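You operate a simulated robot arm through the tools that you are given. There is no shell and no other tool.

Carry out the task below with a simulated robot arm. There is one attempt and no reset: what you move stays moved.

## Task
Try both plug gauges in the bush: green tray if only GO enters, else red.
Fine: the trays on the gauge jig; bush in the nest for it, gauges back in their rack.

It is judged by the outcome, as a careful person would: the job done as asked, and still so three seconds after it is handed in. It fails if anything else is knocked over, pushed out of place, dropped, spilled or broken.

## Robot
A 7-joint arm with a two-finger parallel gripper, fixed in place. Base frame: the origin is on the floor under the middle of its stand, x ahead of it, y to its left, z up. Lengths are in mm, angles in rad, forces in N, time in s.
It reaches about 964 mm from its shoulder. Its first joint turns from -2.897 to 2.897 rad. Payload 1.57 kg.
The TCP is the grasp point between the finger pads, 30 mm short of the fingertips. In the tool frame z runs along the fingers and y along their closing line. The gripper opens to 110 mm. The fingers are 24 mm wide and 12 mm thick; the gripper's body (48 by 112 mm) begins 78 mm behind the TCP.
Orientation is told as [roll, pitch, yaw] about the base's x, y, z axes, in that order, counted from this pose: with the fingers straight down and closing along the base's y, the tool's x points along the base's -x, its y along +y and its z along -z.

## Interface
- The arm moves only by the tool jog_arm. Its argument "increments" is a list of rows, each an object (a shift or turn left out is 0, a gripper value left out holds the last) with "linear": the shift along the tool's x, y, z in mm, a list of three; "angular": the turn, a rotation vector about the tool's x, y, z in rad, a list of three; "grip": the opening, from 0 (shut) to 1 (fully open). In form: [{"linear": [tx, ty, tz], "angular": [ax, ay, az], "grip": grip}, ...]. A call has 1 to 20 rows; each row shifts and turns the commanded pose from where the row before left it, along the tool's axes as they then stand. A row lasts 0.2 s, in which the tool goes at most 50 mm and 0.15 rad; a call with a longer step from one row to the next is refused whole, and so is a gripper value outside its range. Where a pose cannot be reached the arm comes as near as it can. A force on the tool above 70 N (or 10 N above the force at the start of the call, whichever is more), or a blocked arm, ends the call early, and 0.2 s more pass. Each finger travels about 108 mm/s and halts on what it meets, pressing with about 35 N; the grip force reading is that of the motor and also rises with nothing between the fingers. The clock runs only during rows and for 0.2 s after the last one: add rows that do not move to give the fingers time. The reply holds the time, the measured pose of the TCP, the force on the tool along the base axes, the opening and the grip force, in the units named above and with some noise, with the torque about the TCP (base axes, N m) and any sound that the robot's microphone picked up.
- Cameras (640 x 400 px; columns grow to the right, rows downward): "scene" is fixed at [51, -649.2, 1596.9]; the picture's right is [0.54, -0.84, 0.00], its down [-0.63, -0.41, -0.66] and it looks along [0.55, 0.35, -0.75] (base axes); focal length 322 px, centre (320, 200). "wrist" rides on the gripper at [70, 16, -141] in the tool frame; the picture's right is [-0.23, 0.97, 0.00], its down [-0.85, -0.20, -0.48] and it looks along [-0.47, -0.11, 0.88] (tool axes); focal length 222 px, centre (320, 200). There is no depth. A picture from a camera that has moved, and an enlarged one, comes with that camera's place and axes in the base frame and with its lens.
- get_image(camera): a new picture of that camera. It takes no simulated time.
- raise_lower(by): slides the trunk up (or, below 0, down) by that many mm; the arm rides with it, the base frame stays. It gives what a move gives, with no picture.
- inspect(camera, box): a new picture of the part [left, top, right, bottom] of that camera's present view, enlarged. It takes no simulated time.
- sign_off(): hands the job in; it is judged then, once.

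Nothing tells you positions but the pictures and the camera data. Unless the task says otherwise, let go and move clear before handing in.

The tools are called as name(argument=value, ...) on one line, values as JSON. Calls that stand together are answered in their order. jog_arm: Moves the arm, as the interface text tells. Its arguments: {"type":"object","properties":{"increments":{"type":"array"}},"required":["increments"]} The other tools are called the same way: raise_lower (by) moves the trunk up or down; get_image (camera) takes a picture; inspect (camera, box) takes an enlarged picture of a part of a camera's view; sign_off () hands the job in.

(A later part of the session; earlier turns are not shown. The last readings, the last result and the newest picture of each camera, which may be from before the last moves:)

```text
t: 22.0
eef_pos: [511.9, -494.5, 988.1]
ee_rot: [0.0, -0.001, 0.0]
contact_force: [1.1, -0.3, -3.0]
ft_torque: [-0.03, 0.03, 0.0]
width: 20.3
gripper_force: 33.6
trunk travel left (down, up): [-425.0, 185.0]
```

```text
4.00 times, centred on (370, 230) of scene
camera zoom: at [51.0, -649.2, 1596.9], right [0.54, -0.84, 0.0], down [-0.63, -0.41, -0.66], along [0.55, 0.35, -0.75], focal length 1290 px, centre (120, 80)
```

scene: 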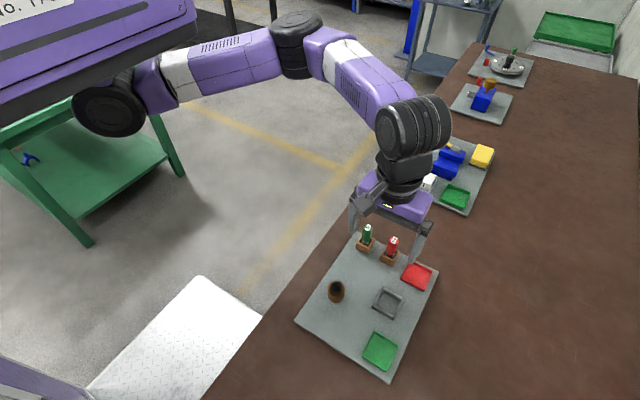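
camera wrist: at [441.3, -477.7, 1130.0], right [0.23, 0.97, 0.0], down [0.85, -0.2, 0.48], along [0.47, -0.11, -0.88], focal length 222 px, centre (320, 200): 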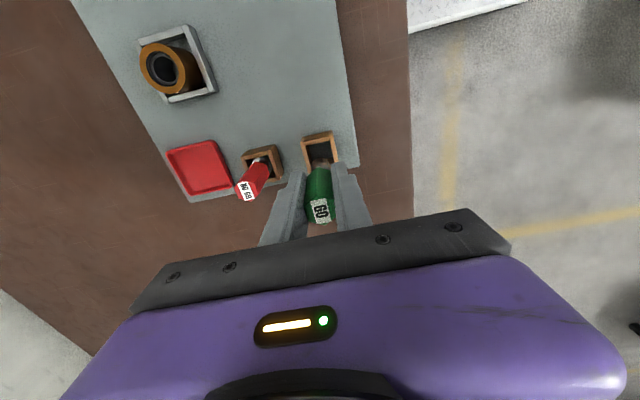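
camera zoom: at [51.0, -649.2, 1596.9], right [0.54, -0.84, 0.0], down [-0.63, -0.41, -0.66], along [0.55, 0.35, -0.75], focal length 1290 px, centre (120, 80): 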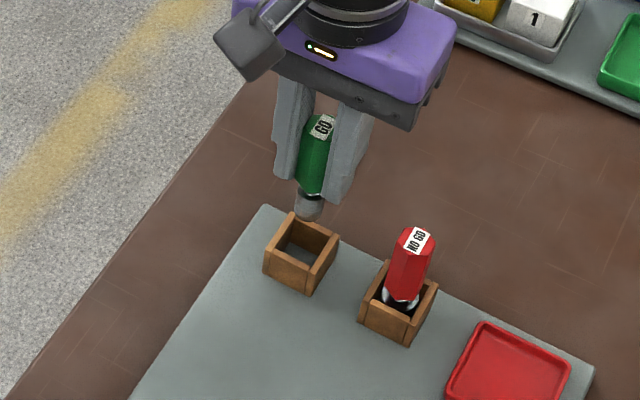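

GO is out of its box. I'll look at its pin for length and straightness in the grip.

inspect(camera="scene", box=[350, 195, 410, 245])

inspect(camera="wrist", box=[270, 120, 370, 230])

```text
8.00 times, centred on (380, 220) of scene
camera zoom: at [51.0, -649.2, 1596.9], right [0.54, -0.84, 0.0], down [-0.63, -0.41, -0.66], along [0.55, 0.35, -0.75], focal length 2579 px, centre (-160, 40)
```

zoom: 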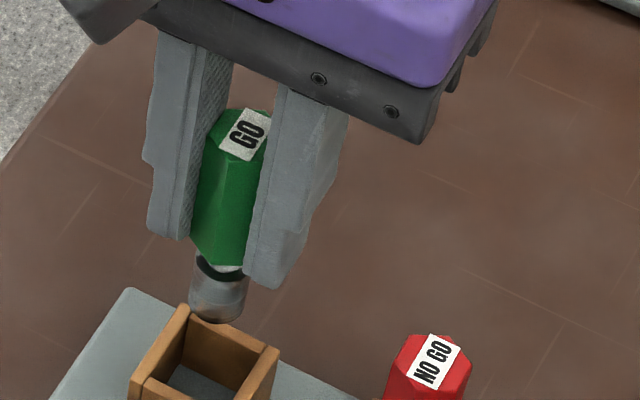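

```text
3.64 times, centred on (320, 175) of wrist
camera zoom: at [441.3, -477.7, 1130.0], right [0.23, 0.97, 0.0], down [0.85, -0.2, 0.48], along [0.47, -0.11, -0.88], focal length 808 px, centre (320, 291)
```

zoom: 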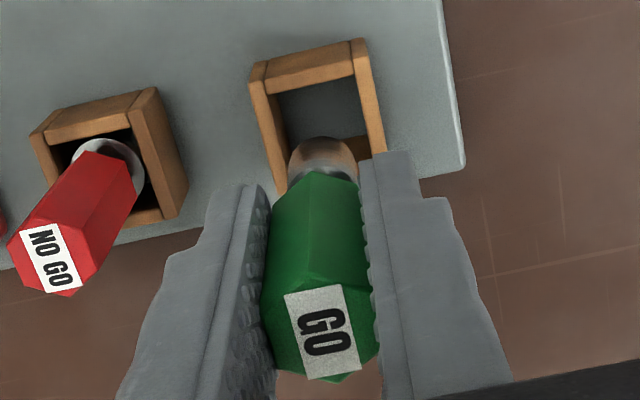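

GO is straight, with its pin end near z 922. I'll carry it over the bush by dead reckoning from the release point.

jog_arm(increments=[{"linear": [27.85, -30.33, 0]}, {"linear": [27.85, -30.33, 0]}, {"linear": [27.85, -30.33, 0]}, {"linear": [27.85, -30.31, 0]}, {"linear": [0, 0, 0]}, {"linear": [0, 0, 0]}])

get_image(camera="wrist")

inspect(camera="wrist", box=[270, 120, 370, 230])

inspect(camera="scene", box=[345, 240, 425, 320])

```text
t: 23.4
eef_pos: [400.5, -616.9, 990.5]
ee_rot: [-0.001, 0.0, -0.001]
contact_force: [0.6, -0.9, -0.9]
ft_torque: [0.01, -0.01, 0.02]
width: 20.5
gripper_force: 34.0
trunk travel left (down, up): [-425.0, 185.0]
```

```text
taken
camera wrist: at [330.2, -599.7, 1130.4], right [0.23, 0.97, 0.0], down [0.85, -0.2, 0.48], along [0.47, -0.11, -0.88], focal length 222 px, centre (320, 200)
```

wrist: 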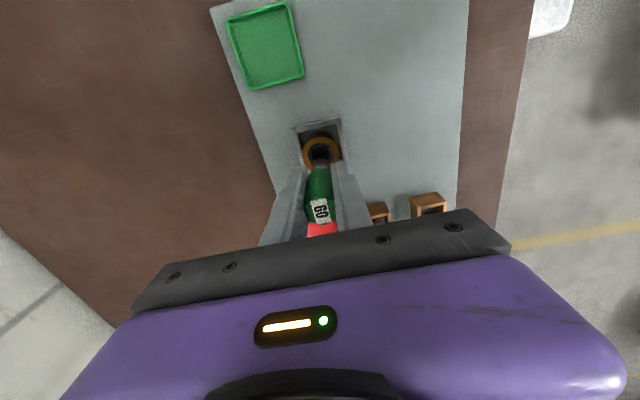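

```text
3.64 times, centred on (320, 175) of wrist
camera zoom: at [330.2, -599.7, 1130.4], right [0.23, 0.97, 0.0], down [0.85, -0.2, 0.48], along [0.47, -0.11, -0.88], focal length 808 px, centre (320, 291)
```

zoom: 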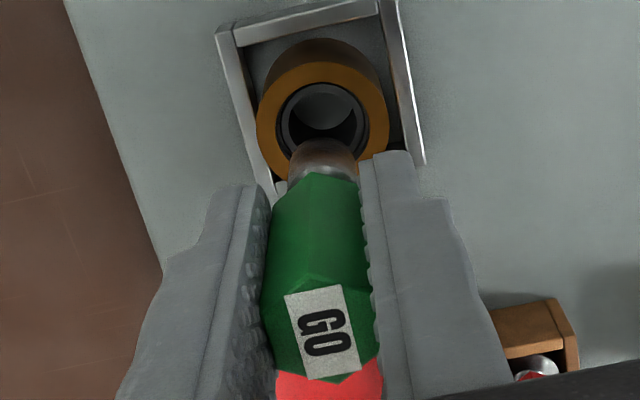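

```text
5.00 times, centred on (385, 280) of scene
camera zoom: at [51.0, -649.2, 1596.9], right [0.54, -0.84, 0.0], down [-0.63, -0.41, -0.66], along [0.55, 0.35, -0.75], focal length 1612 px, centre (-5, -200)
```

zoom: 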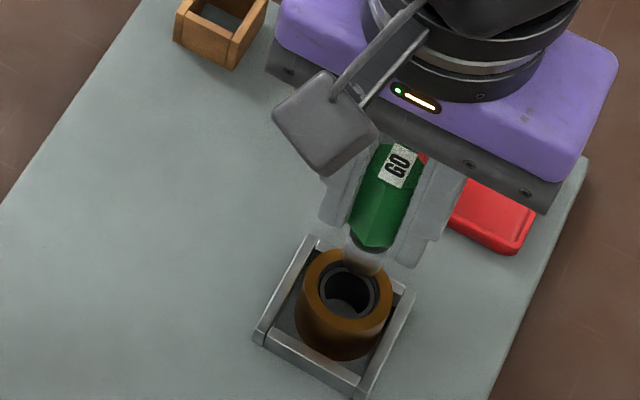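

The gauge is lined up with the bore. Lowering to just above the bush for a last check.

jog_arm(increments=[{"linear": [0, 0, 10]}, {"linear": [0, 0, 10]}, {"linear": [0, 0, 2]}, {"linear": [0, 0, 0]}])

inspect(camera="wrist", box=[270, 120, 370, 230])

inspect(camera="scene", box=[355, 255, 415, 315])

```text
t: 24.4
eef_pos: [401.1, -615.6, 967.3]
ee_rot: [-0.001, -0.001, 0.0]
contact_force: [0.0, -0.3, -2.0]
ft_torque: [-0.01, -0.01, 0.01]
width: 20.3
gripper_force: 34.0
trunk travel left (down, up): [-425.0, 185.0]
```

```text
3.64 times, centred on (320, 175) of wrist
camera zoom: at [330.3, -599.2, 1107.9], right [0.23, 0.97, 0.0], down [0.85, -0.2, 0.48], along [0.47, -0.11, -0.88], focal length 808 px, centre (320, 291)
```

zoom: 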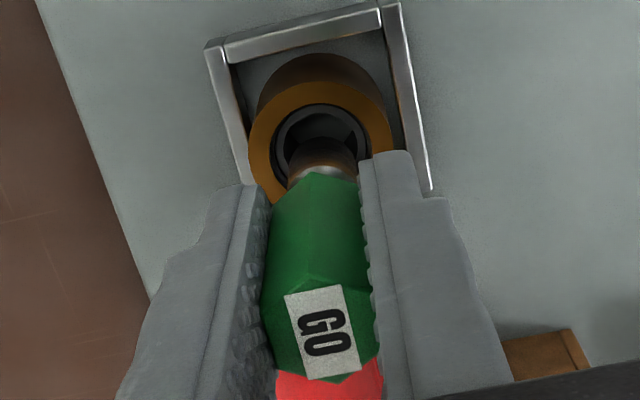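

```text
6.67 times, centred on (385, 285) of scene
camera zoom: at [51.0, -649.2, 1596.9], right [0.54, -0.84, 0.0], down [-0.63, -0.41, -0.66], along [0.55, 0.35, -0.75], focal length 2150 px, centre (-113, -367)
```

zoom: 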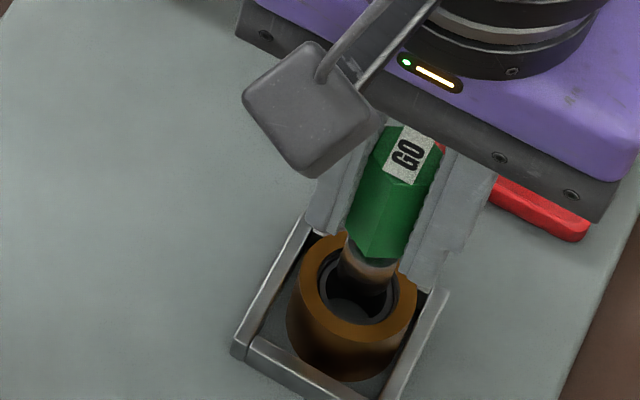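

Well aligned on both views. Now lowering slowly in small steps while watching the force.

jog_arm(increments=[{"linear": [0, 0, 2]}, {"linear": [0, 0, 2]}, {"linear": [0, 0, 1.5]}, {"linear": [0, 0, 1.5]}, {"linear": [0, 0, 1]}, {"linear": [0, 0, 0]}])

```text
t: 25.8
eef_pos: [399.5, -616.4, 958.8]
ee_rot: [-0.001, 0.0, 0.0]
contact_force: [0.5, 0.0, -2.3]
ft_torque: [0.04, -0.01, -0.01]
width: 20.4
gripper_force: 33.8
trunk travel left (down, up): [-425.0, 185.0]
```

jog_arm(increments=[{"linear": [0, 0, 1]}, {"linear": [0, 0, 1]}, {"linear": [0, 0, 1]}, {"linear": [0, 0, 1]}, {"linear": [0, 0, 0]}])

```text
t: 27.0
eef_pos: [401.1, -615.5, 953.3]
ee_rot: [-0.001, 0.0, -0.001]
contact_force: [0.0, -0.2, -2.2]
ft_torque: [-0.01, 0.0, 0.0]
width: 20.4
gripper_force: 33.6
trunk travel left (down, up): [-425.0, 185.0]
```

jog_arm(increments=[{"linear": [0, 0, 1]}, {"linear": [0, 0, 1]}, {"linear": [0, 0, 1]}, {"linear": [0, 0, 1]}, {"linear": [0, 0, 0]}])

inspect(camera="scene", box=[355, 255, 415, 315])

inspect(camera="wrist", box=[270, 120, 370, 230])

```text
t: 28.2
eef_pos: [400.0, -616.3, 949.4]
ee_rot: [-0.001, -0.001, 0.0]
contact_force: [0.3, 0.4, -1.5]
ft_torque: [0.0, 0.06, -0.01]
width: 20.6
gripper_force: 34.2
trunk travel left (down, up): [-425.0, 185.0]
```

```text
6.67 times, centred on (385, 285) of scene
camera zoom: at [51.0, -649.2, 1596.9], right [0.54, -0.84, 0.0], down [-0.63, -0.41, -0.66], along [0.55, 0.35, -0.75], focal length 2150 px, centre (-113, -367)
```

zoom: 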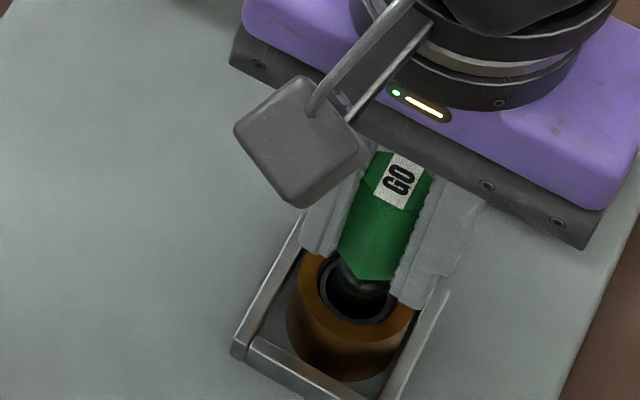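

```text
3.64 times, centred on (320, 175) of wrist
camera zoom: at [330.4, -599.3, 1091.3], right [0.23, 0.97, 0.0], down [0.85, -0.2, 0.48], along [0.47, -0.11, -0.88], focal length 808 px, centre (320, 291)
```

zoom: 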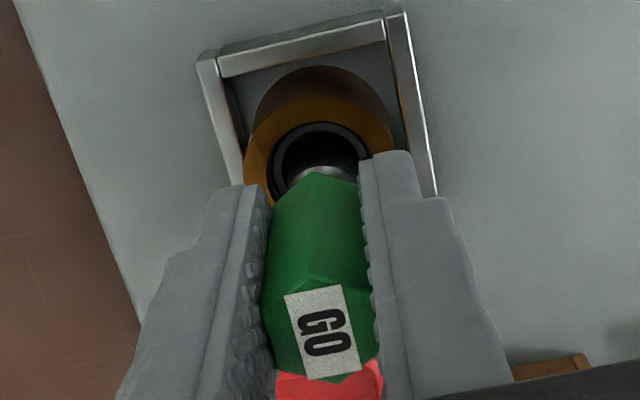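

jog_arm(increments=[{"linear": [0, 0, 1]}, {"linear": [0, 0, 1]}, {"linear": [0, 0, 1]}, {"linear": [0, 0, 0]}])

```text
t: 29.2
eef_pos: [400.6, -616.8, 946.5]
ee_rot: [0.0, 0.001, 0.001]
contact_force: [0.1, -0.8, -2.5]
ft_torque: [0.02, 0.05, 0.02]
width: 20.4
gripper_force: 34.2
trunk travel left (down, up): [-425.0, 185.0]
```

jog_arm(increments=[{"linear": [0, 0, 1.5]}, {"linear": [0, 0, 1.5]}, {"linear": [0, 0, 1.5]}, {"linear": [0, 0, 1.5]}, {"linear": [0, 0, 0]}])

```text
t: 30.4
eef_pos: [400.7, -616.5, 940.8]
ee_rot: [0.0, 0.001, 0.001]
contact_force: [0.8, -0.5, -1.7]
ft_torque: [0.0, -0.02, 0.01]
width: 20.4
gripper_force: 34.1
trunk travel left (down, up): [-425.0, 185.0]
```

GO is sliding in freely (no force, about 19 mm deep). Continuing to near-full depth.

jog_arm(increments=[{"linear": [0, 0, 1.5]}, {"linear": [0, 0, 1.5]}, {"linear": [0, 0, 1.5]}, {"linear": [0, 0, 1.5]}, {"linear": [0, 0, 1.5]}, {"linear": [0, 0, 0]}])

inspect(camera="scene", box=[355, 255, 415, 315])

inspect(camera="wrist", box=[270, 120, 370, 230])

```text
t: 31.8
eef_pos: [400.7, -616.6, 933.6]
ee_rot: [-0.001, -0.001, 0.0]
contact_force: [0.4, 0.9, -2.2]
ft_torque: [0.02, 0.03, 0.02]
width: 20.3
gripper_force: 33.7
trunk travel left (down, up): [-425.0, 185.0]
```

```text
6.67 times, centred on (385, 285) of scene
camera zoom: at [51.0, -649.2, 1596.9], right [0.54, -0.84, 0.0], down [-0.63, -0.41, -0.66], along [0.55, 0.35, -0.75], focal length 2150 px, centre (-113, -367)
```

zoom: 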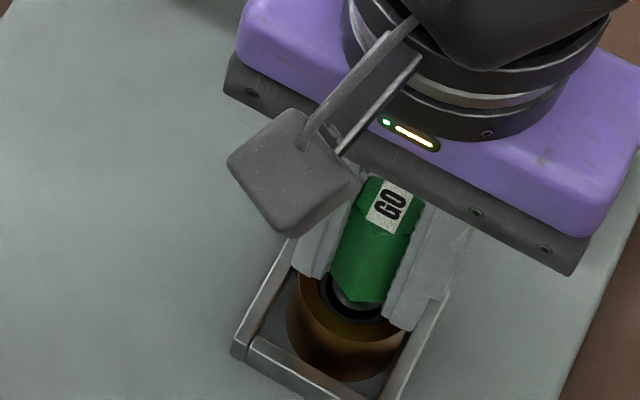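

```text
3.64 times, centred on (320, 175) of wrist
camera zoom: at [330.1, -599.5, 1075.2], right [0.23, 0.97, 0.0], down [0.85, -0.2, 0.48], along [0.47, -0.11, -0.88], focal length 808 px, centre (320, 291)
```

zoom: 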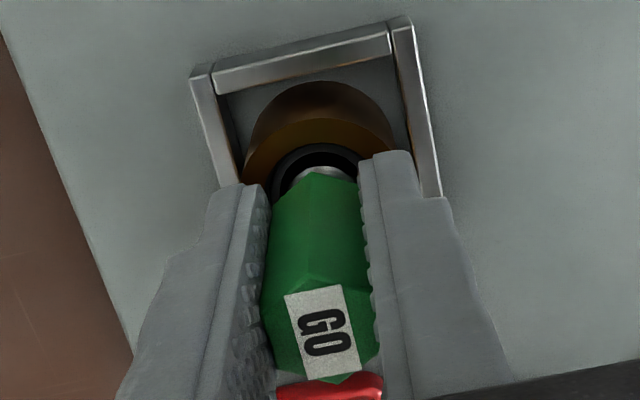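

jog_arm(increments=[{"linear": [0, 0, 1]}, {"linear": [0, 0, 1]}, {"linear": [0, 0, 1]}, {"linear": [0, 0, 1]}, {"linear": [0, 0, 0]}])

```text
t: 33.0
eef_pos: [400.7, -617.5, 931.1]
ee_rot: [0.0, 0.0, -0.002]
contact_force: [-0.3, -0.3, -1.2]
ft_torque: [-0.02, 0.02, 0.01]
width: 20.5
gripper_force: 34.0
trunk travel left (down, up): [-425.0, 185.0]
```

GO enters the full depth freely. Withdrawing it straight up to travel height and checking that the bush stays put.

jog_arm(increments=[{"linear": [0, 0, -3]}, {"linear": [0, 0, -5]}, {"linear": [0, 0, -8]}, {"linear": [0, 0, -10]}, {"linear": [0, 0, -10]}, {"linear": [0, 0, -10]}, {"linear": [0, 0, -12.5]}, {"linear": [0, 0, 0]}, {"linear": [0, 0, 0]}])

inspect(camera="wrist", box=[270, 100, 370, 230])

inspect(camera="scene", box=[355, 255, 415, 315])

```text
t: 35.0
eef_pos: [401.3, -615.2, 989.4]
ee_rot: [-0.001, -0.001, -0.001]
contact_force: [-0.2, -0.5, -1.6]
ft_torque: [0.0, 0.03, 0.01]
width: 20.3
gripper_force: 33.9
trunk travel left (down, up): [-425.0, 185.0]
```

```text
3.08 times, centred on (320, 165) of wrist
camera zoom: at [330.4, -599.4, 1130.4], right [0.23, 0.97, 0.0], down [0.86, -0.2, 0.48], along [0.47, -0.11, -0.88], focal length 684 px, centre (320, 308)
```

zoom: 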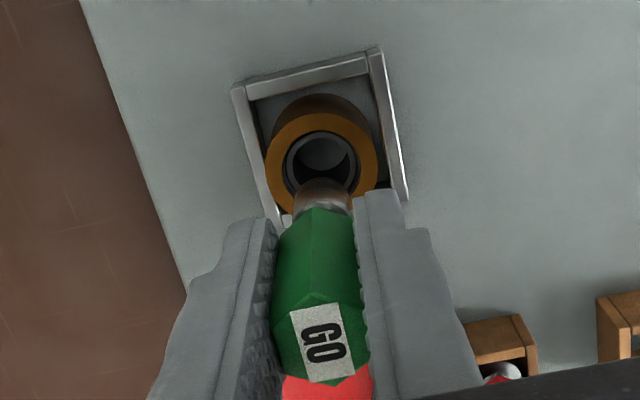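

```text
6.67 times, centred on (385, 285) of scene
camera zoom: at [51.0, -649.2, 1596.9], right [0.54, -0.84, 0.0], down [-0.63, -0.41, -0.66], along [0.55, 0.35, -0.75], focal length 2150 px, centre (-113, -367)
```

zoom: 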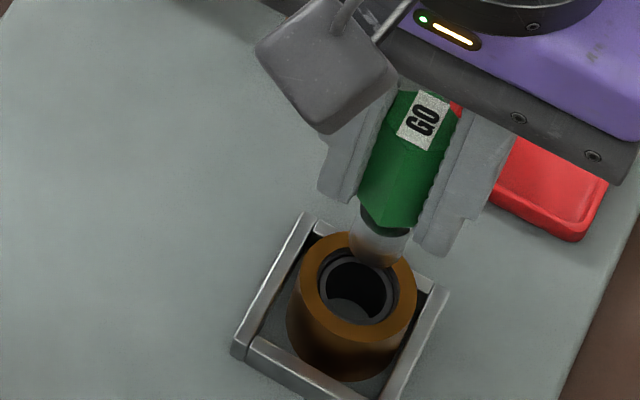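

GO withdrawn and the bush unmoved. Returning GO to its rack along the exact reverse path.

jog_arm(increments=[{"linear": [-27.85, 30.33, 0]}, {"linear": [-27.85, 30.33, 0]}, {"linear": [-27.85, 30.33, 0]}, {"linear": [-27.85, 30.31, 0]}, {"linear": [0, 0, 0]}, {"linear": [0, 0, 0]}])

inspect(camera="wrist", box=[270, 120, 370, 230])

inspect(camera="scene", box=[350, 195, 410, 245])

```text
t: 36.4
eef_pos: [511.6, -493.2, 988.7]
ee_rot: [0.0, 0.002, 0.001]
contact_force: [1.3, -0.4, -1.2]
ft_torque: [0.03, 0.0, 0.01]
width: 20.3
gripper_force: 34.3
trunk travel left (down, up): [-425.0, 185.0]
```

```text
3.64 times, centred on (320, 175) of wrist
camera zoom: at [441.4, -476.8, 1129.5], right [0.23, 0.97, 0.0], down [0.85, -0.2, 0.48], along [0.47, -0.11, -0.88], focal length 808 px, centre (320, 291)
```

zoom: 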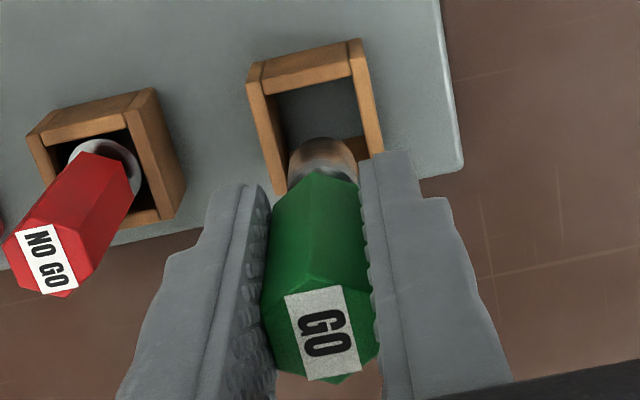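

```text
8.00 times, centred on (380, 220) of scene
camera zoom: at [51.0, -649.2, 1596.9], right [0.54, -0.84, 0.0], down [-0.63, -0.41, -0.66], along [0.55, 0.35, -0.75], focal length 2579 px, centre (-160, 40)
```

zoom: 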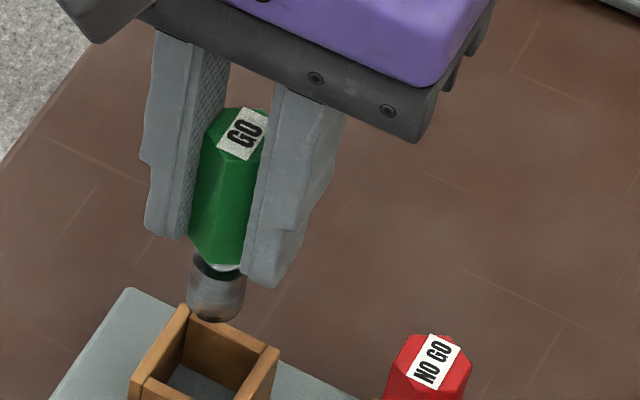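

A slight ~0.7 mm drift in +y compared with the pick picture; I'll correct that and lower GO into the box slowly.

jog_arm(increments=[{"linear": [0, -0.7, 8]}, {"linear": [0, 0, 8]}, {"linear": [0, 0, 8]}, {"linear": [0, 0, 4]}, {"linear": [0, 0, 0]}])

inspect(camera="wrist", box=[270, 120, 370, 230])

inspect(camera="scene", box=[345, 210, 405, 260])

```text
t: 37.6
eef_pos: [512.5, -495.3, 961.1]
ee_rot: [-0.001, 0.0, 0.0]
contact_force: [-0.3, -0.4, -1.8]
ft_torque: [-0.01, 0.03, -0.02]
width: 20.2
gripper_force: 34.3
trunk travel left (down, up): [-425.0, 185.0]
```

```text
3.64 times, centred on (320, 175) of wrist
camera zoom: at [442.0, -478.5, 1102.2], right [0.23, 0.97, 0.0], down [0.85, -0.2, 0.48], along [0.47, -0.11, -0.88], focal length 808 px, centre (320, 291)
```

zoom: 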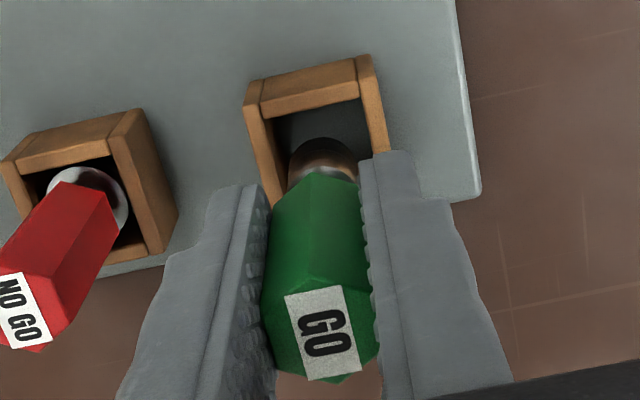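

```text
8.00 times, centred on (375, 235) of scene
camera zoom: at [51.0, -649.2, 1596.9], right [0.54, -0.84, 0.0], down [-0.63, -0.41, -0.66], along [0.55, 0.35, -0.75], focal length 2579 px, centre (-120, -80)
```

zoom: 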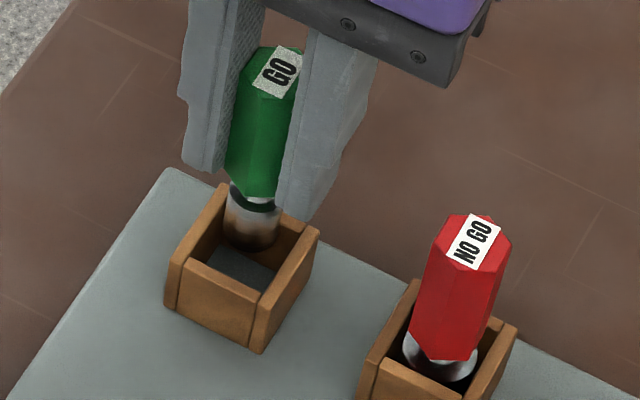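

The pin is centred over the box. Continuing down.

jog_arm(increments=[{"linear": [0, 0, 6]}, {"linear": [0, 0, 6]}, {"linear": [0, 0, 6]}, {"linear": [0, 0, 6]}, {"linear": [0, 0, 5]}, {"linear": [0, 0, 0]}])

```text
t: 39.0
eef_pos: [512.4, -496.6, 930.0]
ee_rot: [0.0, 0.001, 0.002]
contact_force: [0.4, 0.6, -1.8]
ft_torque: [-0.01, 0.0, 0.0]
width: 20.3
gripper_force: 33.7
trunk travel left (down, up): [-425.0, 185.0]
```

jog_arm(increments=[{"linear": [0, 0, 1.5]}, {"linear": [0, 0, 1.5]}, {"linear": [0, 0, 1]}, {"linear": [0, 0, 0]}])

```text
t: 40.0
eef_pos: [512.2, -494.7, 927.4]
ee_rot: [-0.001, 0.0, -0.001]
contact_force: [0.5, 0.9, -2.1]
ft_torque: [0.01, -0.04, 0.0]
width: 20.9
gripper_force: 33.4
trunk travel left (down, up): [-425.0, 185.0]
```

jog_arm(increments=[{"linear": [0, 0, 0.6]}, {"linear": [0, 0, 0.4]}, {"linear": [0, 0, 0]}])

```text
t: 40.8
eef_pos: [512.7, -496.4, 927.2]
ee_rot: [0.0, 0.0, -0.001]
contact_force: [-1.9, 0.6, 1.3]
ft_torque: [0.05, 0.04, -0.02]
width: 20.2
gripper_force: 34.2
trunk travel left (down, up): [-425.0, 185.0]
```

GO touches its floor lightly, at its original height. Releasing and backing straight up.

jog_arm(increments=[{"grip": 0.3}, {"grip": 0.45}, {"grip": 0.55}, {"grip": 0.55}])

inspect(camera="wrist", box=[270, 120, 370, 230])

inspect(camera="scene", box=[345, 210, 405, 260])

```text
t: 41.8
eef_pos: [513.4, -495.9, 926.6]
ee_rot: [0.0, -0.001, 0.0]
contact_force: [0.7, -0.2, 0.3]
ft_torque: [-0.02, -0.02, 0.0]
width: 60.4
gripper_force: 0.1
trunk travel left (down, up): [-425.0, 185.0]
```

```text
3.64 times, centred on (320, 175) of wrist
camera zoom: at [441.9, -479.2, 1067.9], right [0.23, 0.97, 0.0], down [0.85, -0.2, 0.48], along [0.47, -0.11, -0.88], focal length 808 px, centre (320, 291)
```

zoom: 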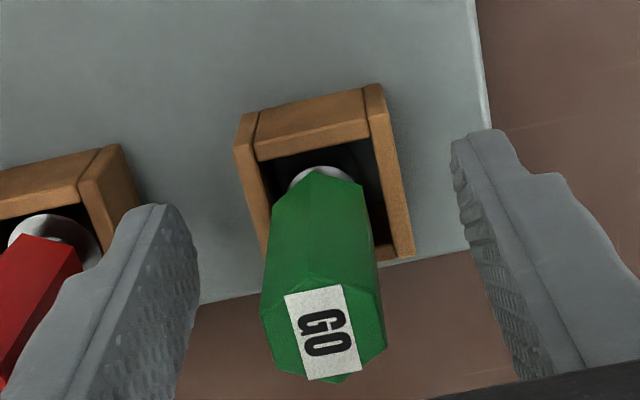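

```text
8.00 times, centred on (375, 235) of scene
camera zoom: at [51.0, -649.2, 1596.9], right [0.54, -0.84, 0.0], down [-0.63, -0.41, -0.66], along [0.55, 0.35, -0.75], focal length 2579 px, centre (-120, -80)
```

zoom: 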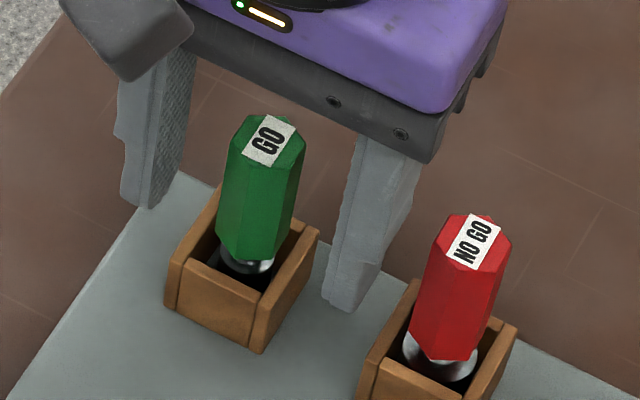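

GO stands upright in its rack. Rising clear and moving over to the NO GO gauge.

jog_arm(increments=[{"linear": [0, 0, -20]}, {"linear": [0, 0, -25]}, {"linear": [0, 0, -25]}, {"linear": [0.2, -35, 0]}, {"linear": [0.2, -35, 0]}, {"linear": [0, 0, 0]}, {"linear": [0, 0, 0]}])

get_image(camera="wrist")

inspect(camera="wrist", box=[270, 130, 370, 230])

inspect(camera="scene", box=[350, 210, 430, 280])

```text
t: 43.4
eef_pos: [513.5, -565.6, 996.1]
ee_rot: [0.001, 0.0, 0.0]
contact_force: [0.1, 0.4, 0.1]
ft_torque: [0.0, 0.02, 0.0]
width: 60.6
gripper_force: 0.2
trunk travel left (down, up): [-425.0, 185.0]
```

```text
taken
camera wrist: at [443.3, -548.5, 1137.6], right [0.23, 0.97, 0.0], down [0.85, -0.2, 0.48], along [0.47, -0.11, -0.88], focal length 222 px, centre (320, 200)
```

wrist: 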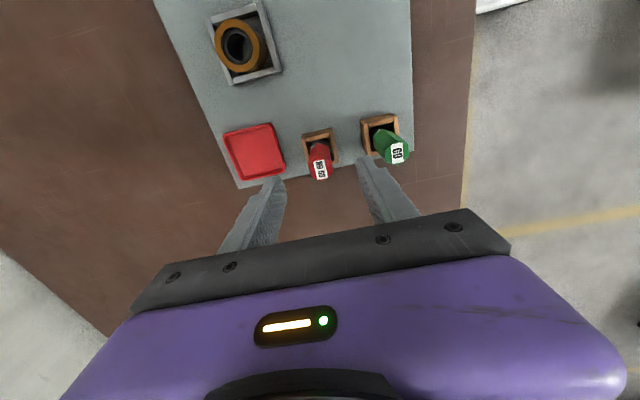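

```text
4.00 times, centred on (320, 180) of wrist
camera zoom: at [443.3, -548.5, 1137.6], right [0.23, 0.97, 0.0], down [0.85, -0.2, 0.48], along [0.47, -0.11, -0.88], focal length 888 px, centre (320, 280)
```

zoom: 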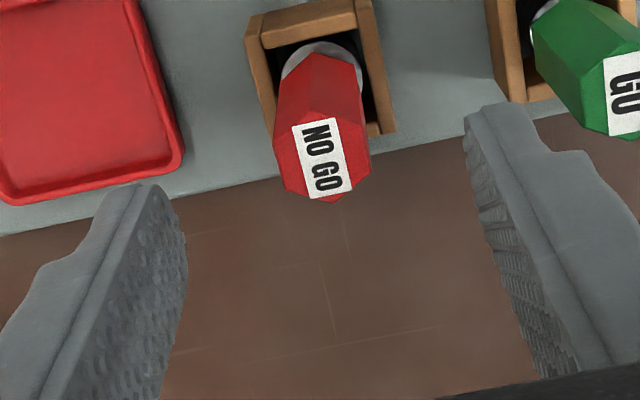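

```text
5.71 times, centred on (390, 245) of scene
camera zoom: at [51.0, -649.2, 1596.9], right [0.54, -0.84, 0.0], down [-0.63, -0.41, -0.66], along [0.55, 0.35, -0.75], focal length 1842 px, centre (-80, -57)
```

zoom: 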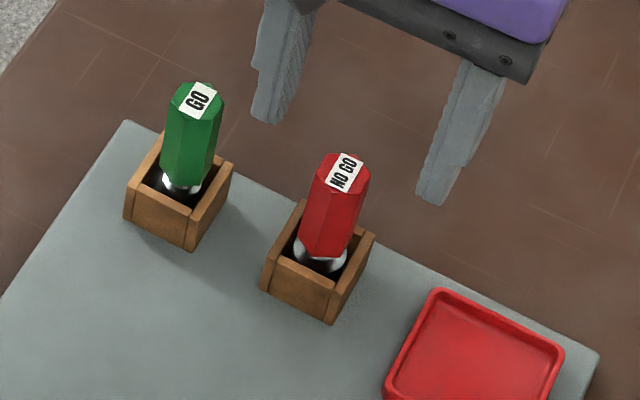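

NO GO is centred under the TCP to within a fraction of a mm. Descending 70 mm and gripping.

jog_arm(increments=[{"linear": [0, 0, 20]}, {"linear": [0, 0, 20]}, {"linear": [0, 0, 15]}, {"linear": [0, 0, 15]}, {"linear": [0, 0, 0]}])

inspect(camera="wrist", box=[270, 130, 370, 230])

```text
t: 44.6
eef_pos: [511.9, -566.4, 925.8]
ee_rot: [0.001, 0.001, 0.0]
contact_force: [0.1, 0.3, 0.6]
ft_torque: [-0.03, 0.01, -0.01]
width: 60.4
gripper_force: 0.1
trunk travel left (down, up): [-425.0, 185.0]
```

```text
4.00 times, centred on (320, 180) of wrist
camera zoom: at [442.0, -550.1, 1067.8], right [0.23, 0.97, 0.0], down [0.85, -0.2, 0.48], along [0.47, -0.11, -0.88], focal length 888 px, centre (320, 280)
```

zoom: 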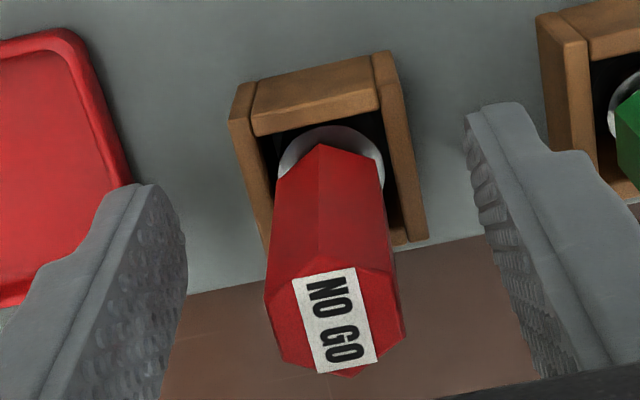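

The arm drifted about 1.6 mm in −y on the way down (the camera pose shows it too), so I'll correct y before closing.

jog_arm(increments=[{"linear": [0, 1.6, 0]}, {"linear": [0, 0, 0]}, {"linear": [0, 0, 0]}])

inspect(camera="wrist", box=[270, 130, 370, 230])

```text
t: 45.4
eef_pos: [512.5, -564.8, 927.8]
ee_rot: [0.0, 0.001, 0.0]
contact_force: [0.6, -0.5, 0.4]
ft_torque: [-0.03, 0.01, 0.0]
width: 60.4
gripper_force: 0.0
trunk travel left (down, up): [-425.0, 185.0]
```

```text
4.00 times, centred on (320, 180) of wrist
camera zoom: at [442.0, -548.5, 1068.5], right [0.23, 0.97, 0.0], down [0.85, -0.2, 0.48], along [0.47, -0.11, -0.88], focal length 888 px, centre (320, 280)
```

zoom: 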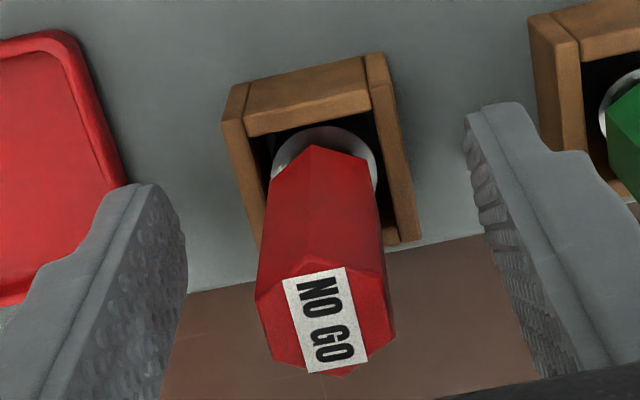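

Centred now. Closing on the handle.

jog_arm(increments=[{"linear": [0, 0.3, 0], "grip": 0.4}, {"grip": 0.3}, {"grip": 0.1}, {"grip": 0.1}, {"grip": 0.1}])

inspect(camera="wrist", box=[270, 130, 370, 230])

```text
t: 46.6
eef_pos: [513.1, -565.3, 927.8]
ee_rot: [0.001, -0.002, 0.0]
contact_force: [-0.2, -0.5, -0.1]
ft_torque: [0.0, -0.06, -0.05]
width: 20.4
gripper_force: 34.3
trunk travel left (down, up): [-425.0, 185.0]
```

```text
4.00 times, centred on (320, 180) of wrist
camera zoom: at [441.8, -547.4, 1068.3], right [0.23, 0.97, 0.0], down [0.85, -0.2, 0.48], along [0.47, -0.11, -0.88], focal length 888 px, centre (320, 280)
```

zoom: 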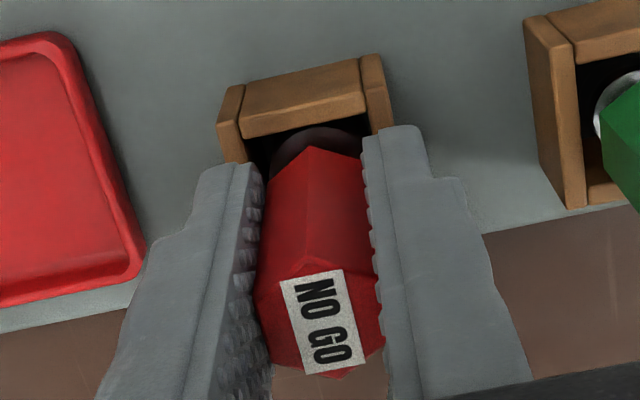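

NO GO gripped (20.4 mm). Lifting it straight out.

jog_arm(increments=[{"linear": [0, 0, -5]}, {"linear": [0, 0, -15]}, {"linear": [0, 0, -22]}, {"linear": [0, 0, -20]}, {"linear": [0, 0, 0]}, {"linear": [0, 0, 0]}])

inspect(camera="wrist", box=[270, 120, 370, 230])

inspect(camera="scene", box=[370, 210, 430, 260])

```text
t: 48.0
eef_pos: [511.7, -563.8, 987.2]
ee_rot: [0.0, 0.0, 0.001]
contact_force: [0.1, -0.3, -1.5]
ft_torque: [-0.03, 0.01, 0.03]
width: 20.2
gripper_force: 33.2
trunk travel left (down, up): [-425.0, 185.0]
```

```text
3.64 times, centred on (320, 175) of wrist
camera zoom: at [441.9, -547.1, 1129.3], right [0.23, 0.97, 0.0], down [0.85, -0.2, 0.48], along [0.47, -0.11, -0.88], focal length 808 px, centre (320, 291)
```

zoom: 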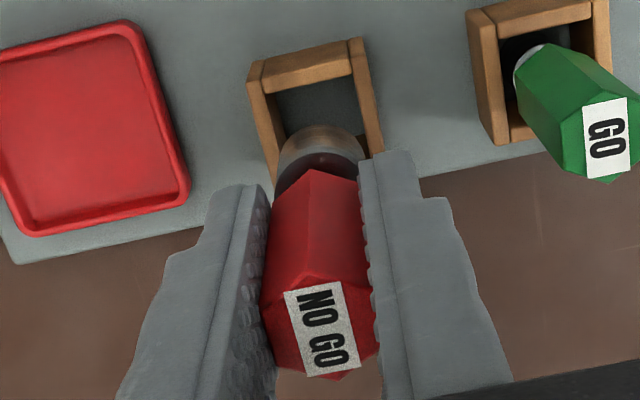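

```text
8.00 times, centred on (400, 235) of scene
camera zoom: at [51.0, -649.2, 1596.9], right [0.54, -0.84, 0.0], down [-0.63, -0.41, -0.66], along [0.55, 0.35, -0.75], focal length 2579 px, centre (-320, -80)
```

zoom: 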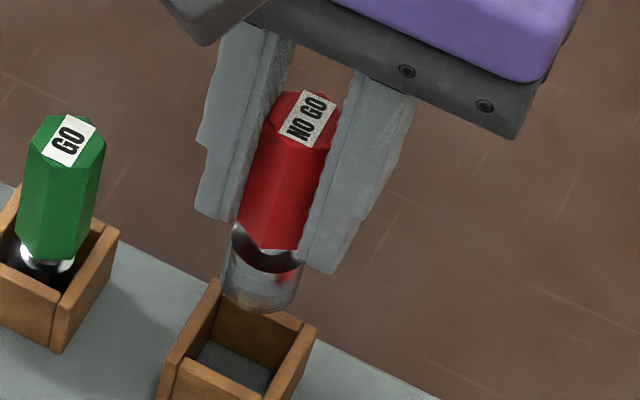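

NO GO is out, with a visibly thicker pin. Carrying it over the bush, using the camera pose as an accurate position reference.

jog_arm(increments=[{"linear": [28, -13, 0]}, {"linear": [28, -13, 0]}, {"linear": [28, -13, 0]}, {"linear": [27.7, -13.1, 0]}, {"linear": [0, 0, 0]}, {"linear": [0, 0, 0]}])

inspect(camera="wrist", box=[270, 120, 370, 230])

inspect(camera="scene", box=[355, 255, 415, 315])

```text
t: 49.4
eef_pos: [400.8, -614.6, 987.9]
ee_rot: [0.001, 0.0, 0.001]
contact_force: [0.6, 0.1, -1.9]
ft_torque: [-0.05, -0.02, 0.01]
width: 20.5
gripper_force: 34.3
trunk travel left (down, up): [-425.0, 185.0]
```

```text
3.64 times, centred on (320, 175) of wrist
camera zoom: at [330.4, -598.0, 1128.1], right [0.23, 0.97, 0.0], down [0.85, -0.2, 0.48], along [0.47, -0.11, -0.88], focal length 808 px, centre (320, 291)
```

zoom: 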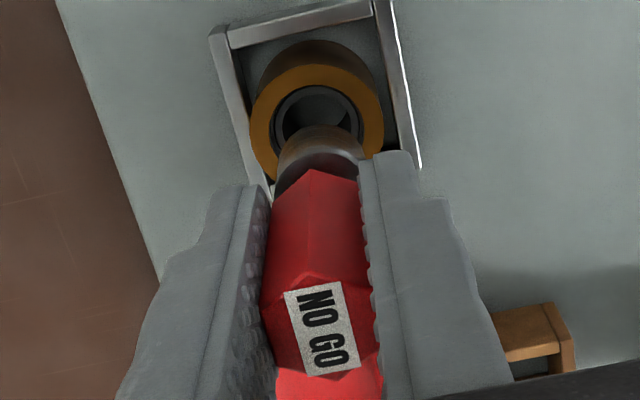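

```text
6.67 times, centred on (385, 285) of scene
camera zoom: at [51.0, -649.2, 1596.9], right [0.54, -0.84, 0.0], down [-0.63, -0.41, -0.66], along [0.55, 0.35, -0.75], focal length 2150 px, centre (-113, -367)
```

zoom: 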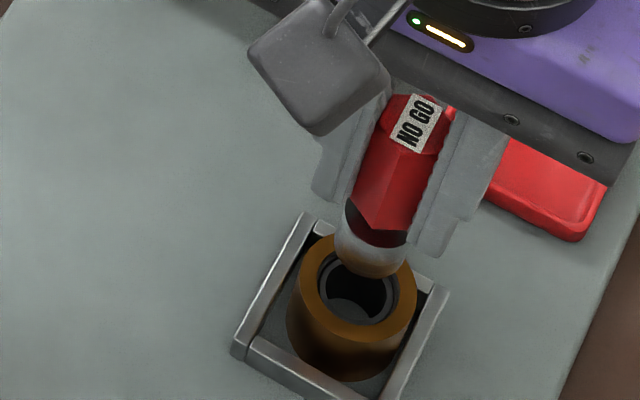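

I'm about 1.5 mm too far in +y compared with the GO approach. Correcting and lowering to just above the bush.

jog_arm(increments=[{"linear": [0, -1.5, 8]}, {"linear": [0, 0, 8]}, {"linear": [0, 0, 3]}, {"linear": [0, 0, 0]}, {"linear": [0, 0, 0]}])

inspect(camera="wrist", box=[270, 120, 370, 230])

inspect(camera="scene", box=[355, 255, 415, 315])

```text
t: 50.6
eef_pos: [400.7, -617.2, 968.8]
ee_rot: [-0.001, -0.001, 0.001]
contact_force: [0.4, -0.1, -1.5]
ft_torque: [0.0, 0.0, -0.02]
width: 20.5
gripper_force: 33.7
trunk travel left (down, up): [-425.0, 185.0]
```

```text
3.64 times, centred on (320, 175) of wrist
camera zoom: at [329.9, -599.8, 1110.0], right [0.23, 0.97, 0.0], down [0.85, -0.2, 0.48], along [0.47, -0.11, -0.88], focal length 808 px, centre (320, 291)
```

zoom: 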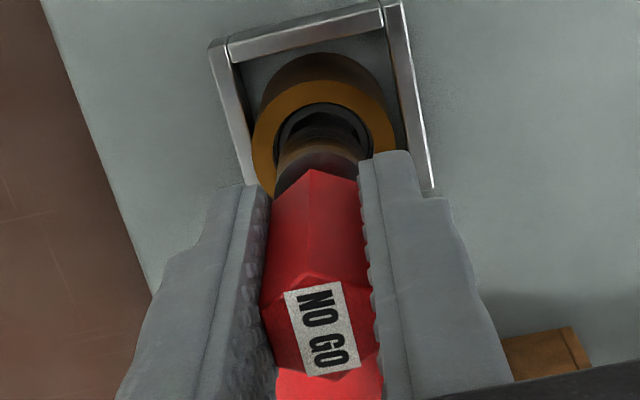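

```text
6.67 times, centred on (385, 285) of scene
camera zoom: at [51.0, -649.2, 1596.9], right [0.54, -0.84, 0.0], down [-0.63, -0.41, -0.66], along [0.55, 0.35, -0.75], focal length 2150 px, centre (-113, -367)
```

zoom: 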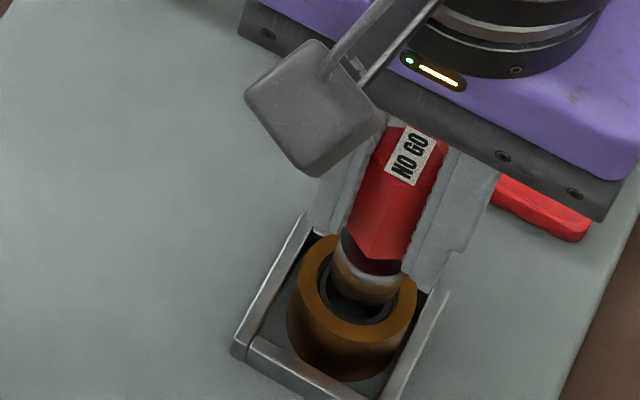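

jog_arm(increments=[{"linear": [0, 0.3, 2]}, {"linear": [0, 0, 2]}, {"linear": [0, 0, 1]}, {"linear": [0, 0, 1]}, {"linear": [0, 0, 1]}, {"linear": [0, 0, 0]}])

inspect(camera="scene", box=[355, 255, 415, 315])

inspect(camera="wrist", box=[270, 120, 370, 230])

```text
t: 52.0
eef_pos: [400.0, -617.3, 962.0]
ee_rot: [-0.001, 0.0, 0.001]
contact_force: [0.0, 0.1, -2.2]
ft_torque: [0.01, 0.02, 0.0]
width: 20.4
gripper_force: 33.4
trunk travel left (down, up): [-425.0, 185.0]
```

```text
6.67 times, centred on (385, 285) of scene
camera zoom: at [51.0, -649.2, 1596.9], right [0.54, -0.84, 0.0], down [-0.63, -0.41, -0.66], along [0.55, 0.35, -0.75], focal length 2150 px, centre (-113, -367)
```

zoom: 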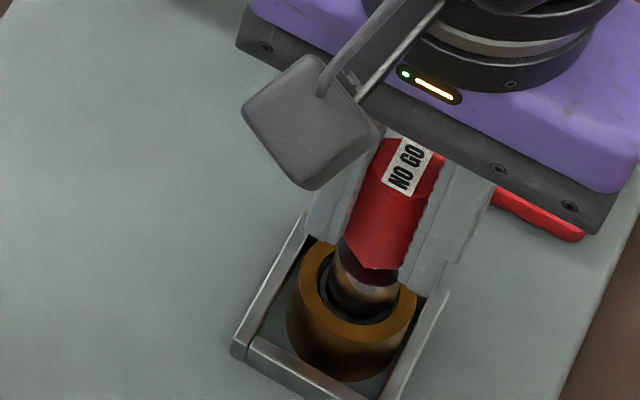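

```text
3.64 times, centred on (320, 175) of wrist
camera zoom: at [329.6, -600.1, 1103.4], right [0.23, 0.97, 0.0], down [0.85, -0.2, 0.48], along [0.47, -0.11, -0.88], focal length 808 px, centre (320, 291)
```

zoom: 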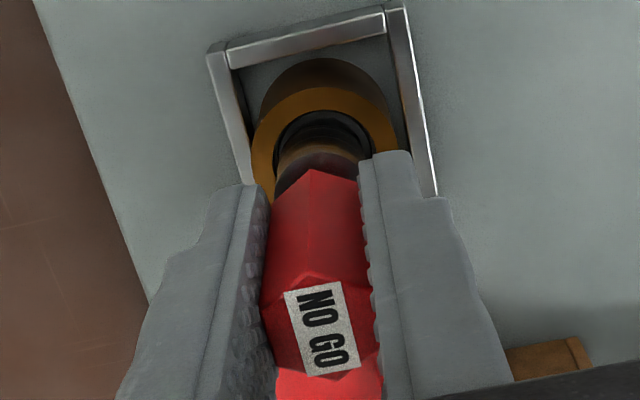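

Tiny drift again; nudging +0.6 mm in y and +0.5 mm in x, then feeling downward in 1 mm steps.

jog_arm(increments=[{"linear": [-0.4, 0.6, 0]}, {"linear": [0, 0, 1]}, {"linear": [0, 0, 1]}, {"linear": [0, 0, 1]}, {"linear": [0, 0, 0]}])

```text
t: 53.2
eef_pos: [402.0, -616.9, 959.3]
ee_rot: [0.001, 0.0, 0.0]
contact_force: [0.8, 0.2, -1.3]
ft_torque: [0.03, 0.02, -0.01]
width: 20.4
gripper_force: 33.9
trunk travel left (down, up): [-425.0, 185.0]
```

jog_arm(increments=[{"linear": [0, 0, 1]}, {"linear": [0, 0, 1]}, {"linear": [0, 0, 1]}, {"linear": [0, 0, 0]}])

inspect(camera="wrist", box=[270, 120, 370, 230])

inspect(camera="scene", box=[355, 255, 415, 315])

```text
t: 54.2
eef_pos: [400.1, -616.6, 957.8]
ee_rot: [0.0, 0.0, -0.001]
contact_force: [-0.3, 2.4, 5.7]
ft_torque: [0.13, 0.0, 0.0]
width: 20.5
gripper_force: 33.7
trunk travel left (down, up): [-425.0, 185.0]
```

```text
3.64 times, centred on (320, 175) of wrist
camera zoom: at [329.8, -599.4, 1098.3], right [0.23, 0.97, 0.0], down [0.85, -0.2, 0.48], along [0.47, -0.11, -0.88], focal length 808 px, centre (320, 291)
```

zoom: 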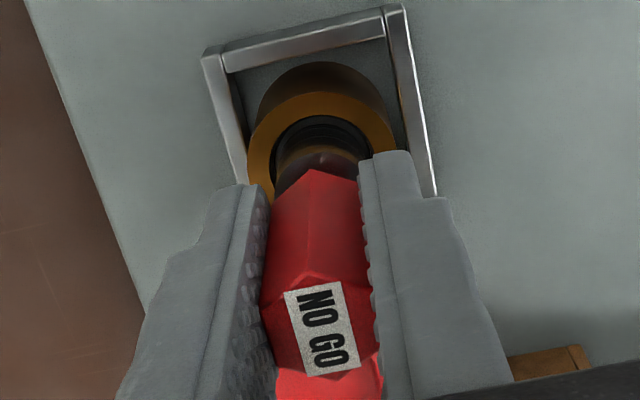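

```text
6.67 times, centred on (385, 285) of scene
camera zoom: at [51.0, -649.2, 1596.9], right [0.54, -0.84, 0.0], down [-0.63, -0.41, -0.66], along [0.55, 0.35, -0.75], focal length 2150 px, centre (-113, -367)
```

zoom: 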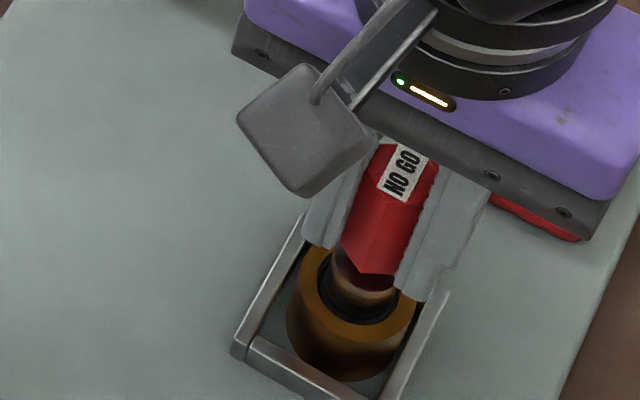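

Contact at about 4 mm in (in the countersink mouth), pushing toward +y. I'll nudge to centre it and probe gently to make sure it's size and not misalignment.

jog_arm(increments=[{"linear": [0, 0.5, 0]}, {"linear": [0, 0, 0]}])

jog_arm(increments=[{"linear": [0, 0, 0.8]}, {"linear": [0, 0, 0]}])

```text
t: 54.8
eef_pos: [400.3, -616.8, 956.4]
ee_rot: [-0.003, 0.0, 0.001]
contact_force: [0.5, 1.0, 12.0]
ft_torque: [0.14, -0.06, 0.0]
width: 20.5
gripper_force: 34.2
trunk travel left (down, up): [-425.0, 185.0]
```

```text
t: 55.4
eef_pos: [399.5, -616.4, 956.9]
ee_rot: [-0.005, -0.002, 0.001]
contact_force: [-0.3, -3.6, 20.9]
ft_torque: [-0.03, -0.09, -0.03]
width: 20.6
gripper_force: 34.1
trunk travel left (down, up): [-425.0, 185.0]
```

It's blocked at 21 N, with forces centred. I'll do a small lateral search under light pressure to rule out misalignment.

jog_arm(increments=[{"linear": [0.7, 0, 0]}, {"linear": [0, 0, 0]}])

jog_arm(increments=[{"linear": [-0.7, 0, 0]}, {"linear": [-0.7, 0, 0]}, {"linear": [0, 0, 0]}])

jog_arm(increments=[{"linear": [0.7, -0.6, 0]}, {"linear": [0, 0, 0]}])

jog_arm(increments=[{"linear": [0, 0.6, 0]}, {"linear": [0, 0.6, 0]}, {"linear": [0, 0, 0]}])

inspect(camera="wrist", box=[270, 120, 370, 230])

inspect(camera="scene", box=[355, 255, 415, 315])

```text
t: 56.0
eef_pos: [399.7, -615.8, 958.1]
ee_rot: [0.0, -0.003, 0.0]
contact_force: [4.5, -7.3, 23.3]
ft_torque: [-0.36, -0.4, -0.06]
width: 20.4
gripper_force: 34.4
trunk travel left (down, up): [-425.0, 185.0]
```

```text
t: 56.8
eef_pos: [399.8, -614.9, 957.5]
ee_rot: [-0.001, -0.001, -0.001]
contact_force: [0.5, -9.0, 22.6]
ft_torque: [-0.41, -0.08, -0.01]
width: 20.2
gripper_force: 34.3
trunk travel left (down, up): [-425.0, 185.0]
```

```text
t: 57.4
eef_pos: [399.1, -616.2, 957.4]
ee_rot: [0.001, 0.001, 0.002]
contact_force: [0.7, -0.8, 25.2]
ft_torque: [-0.04, -0.1, -0.01]
width: 20.6
gripper_force: 34.2
trunk travel left (down, up): [-425.0, 185.0]
```

```text
t: 58.2
eef_pos: [400.4, -615.5, 956.6]
ee_rot: [-0.002, 0.001, 0.001]
contact_force: [1.8, -6.2, 27.2]
ft_torque: [-0.2, -0.11, 0.0]
width: 20.5
gripper_force: 34.4
trunk travel left (down, up): [-425.0, 185.0]
```

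```text
3.64 times, centred on (320, 175) of wrist
camera zoom: at [329.5, -598.5, 1098.0], right [0.23, 0.97, 0.0], down [0.85, -0.2, 0.48], along [0.47, -0.11, -0.88], focal length 808 px, centre (320, 291)
```

zoom: 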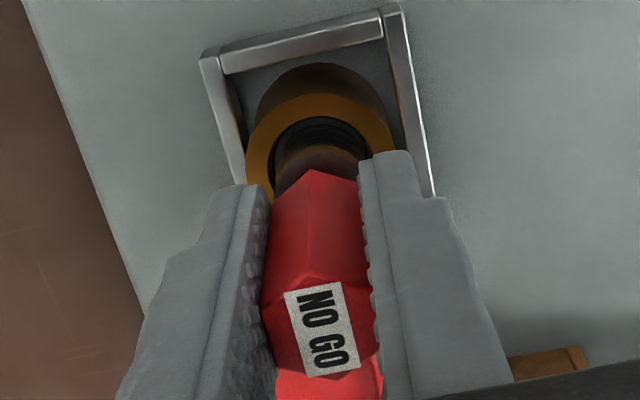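

```text
6.67 times, centred on (385, 285) of scene
camera zoom: at [51.0, -649.2, 1596.9], right [0.54, -0.84, 0.0], down [-0.63, -0.41, -0.66], along [0.55, 0.35, -0.75], focal length 2150 px, centre (-113, -367)
```

zoom: 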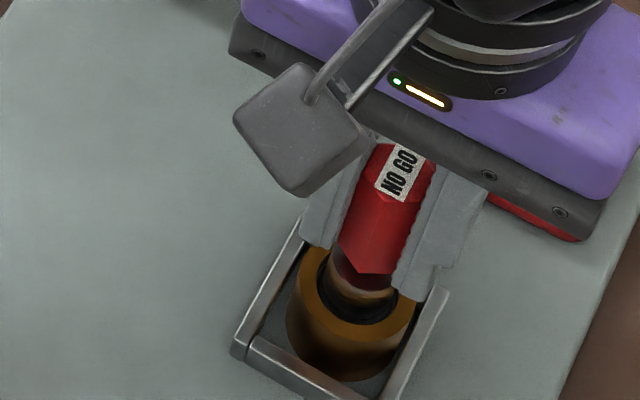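

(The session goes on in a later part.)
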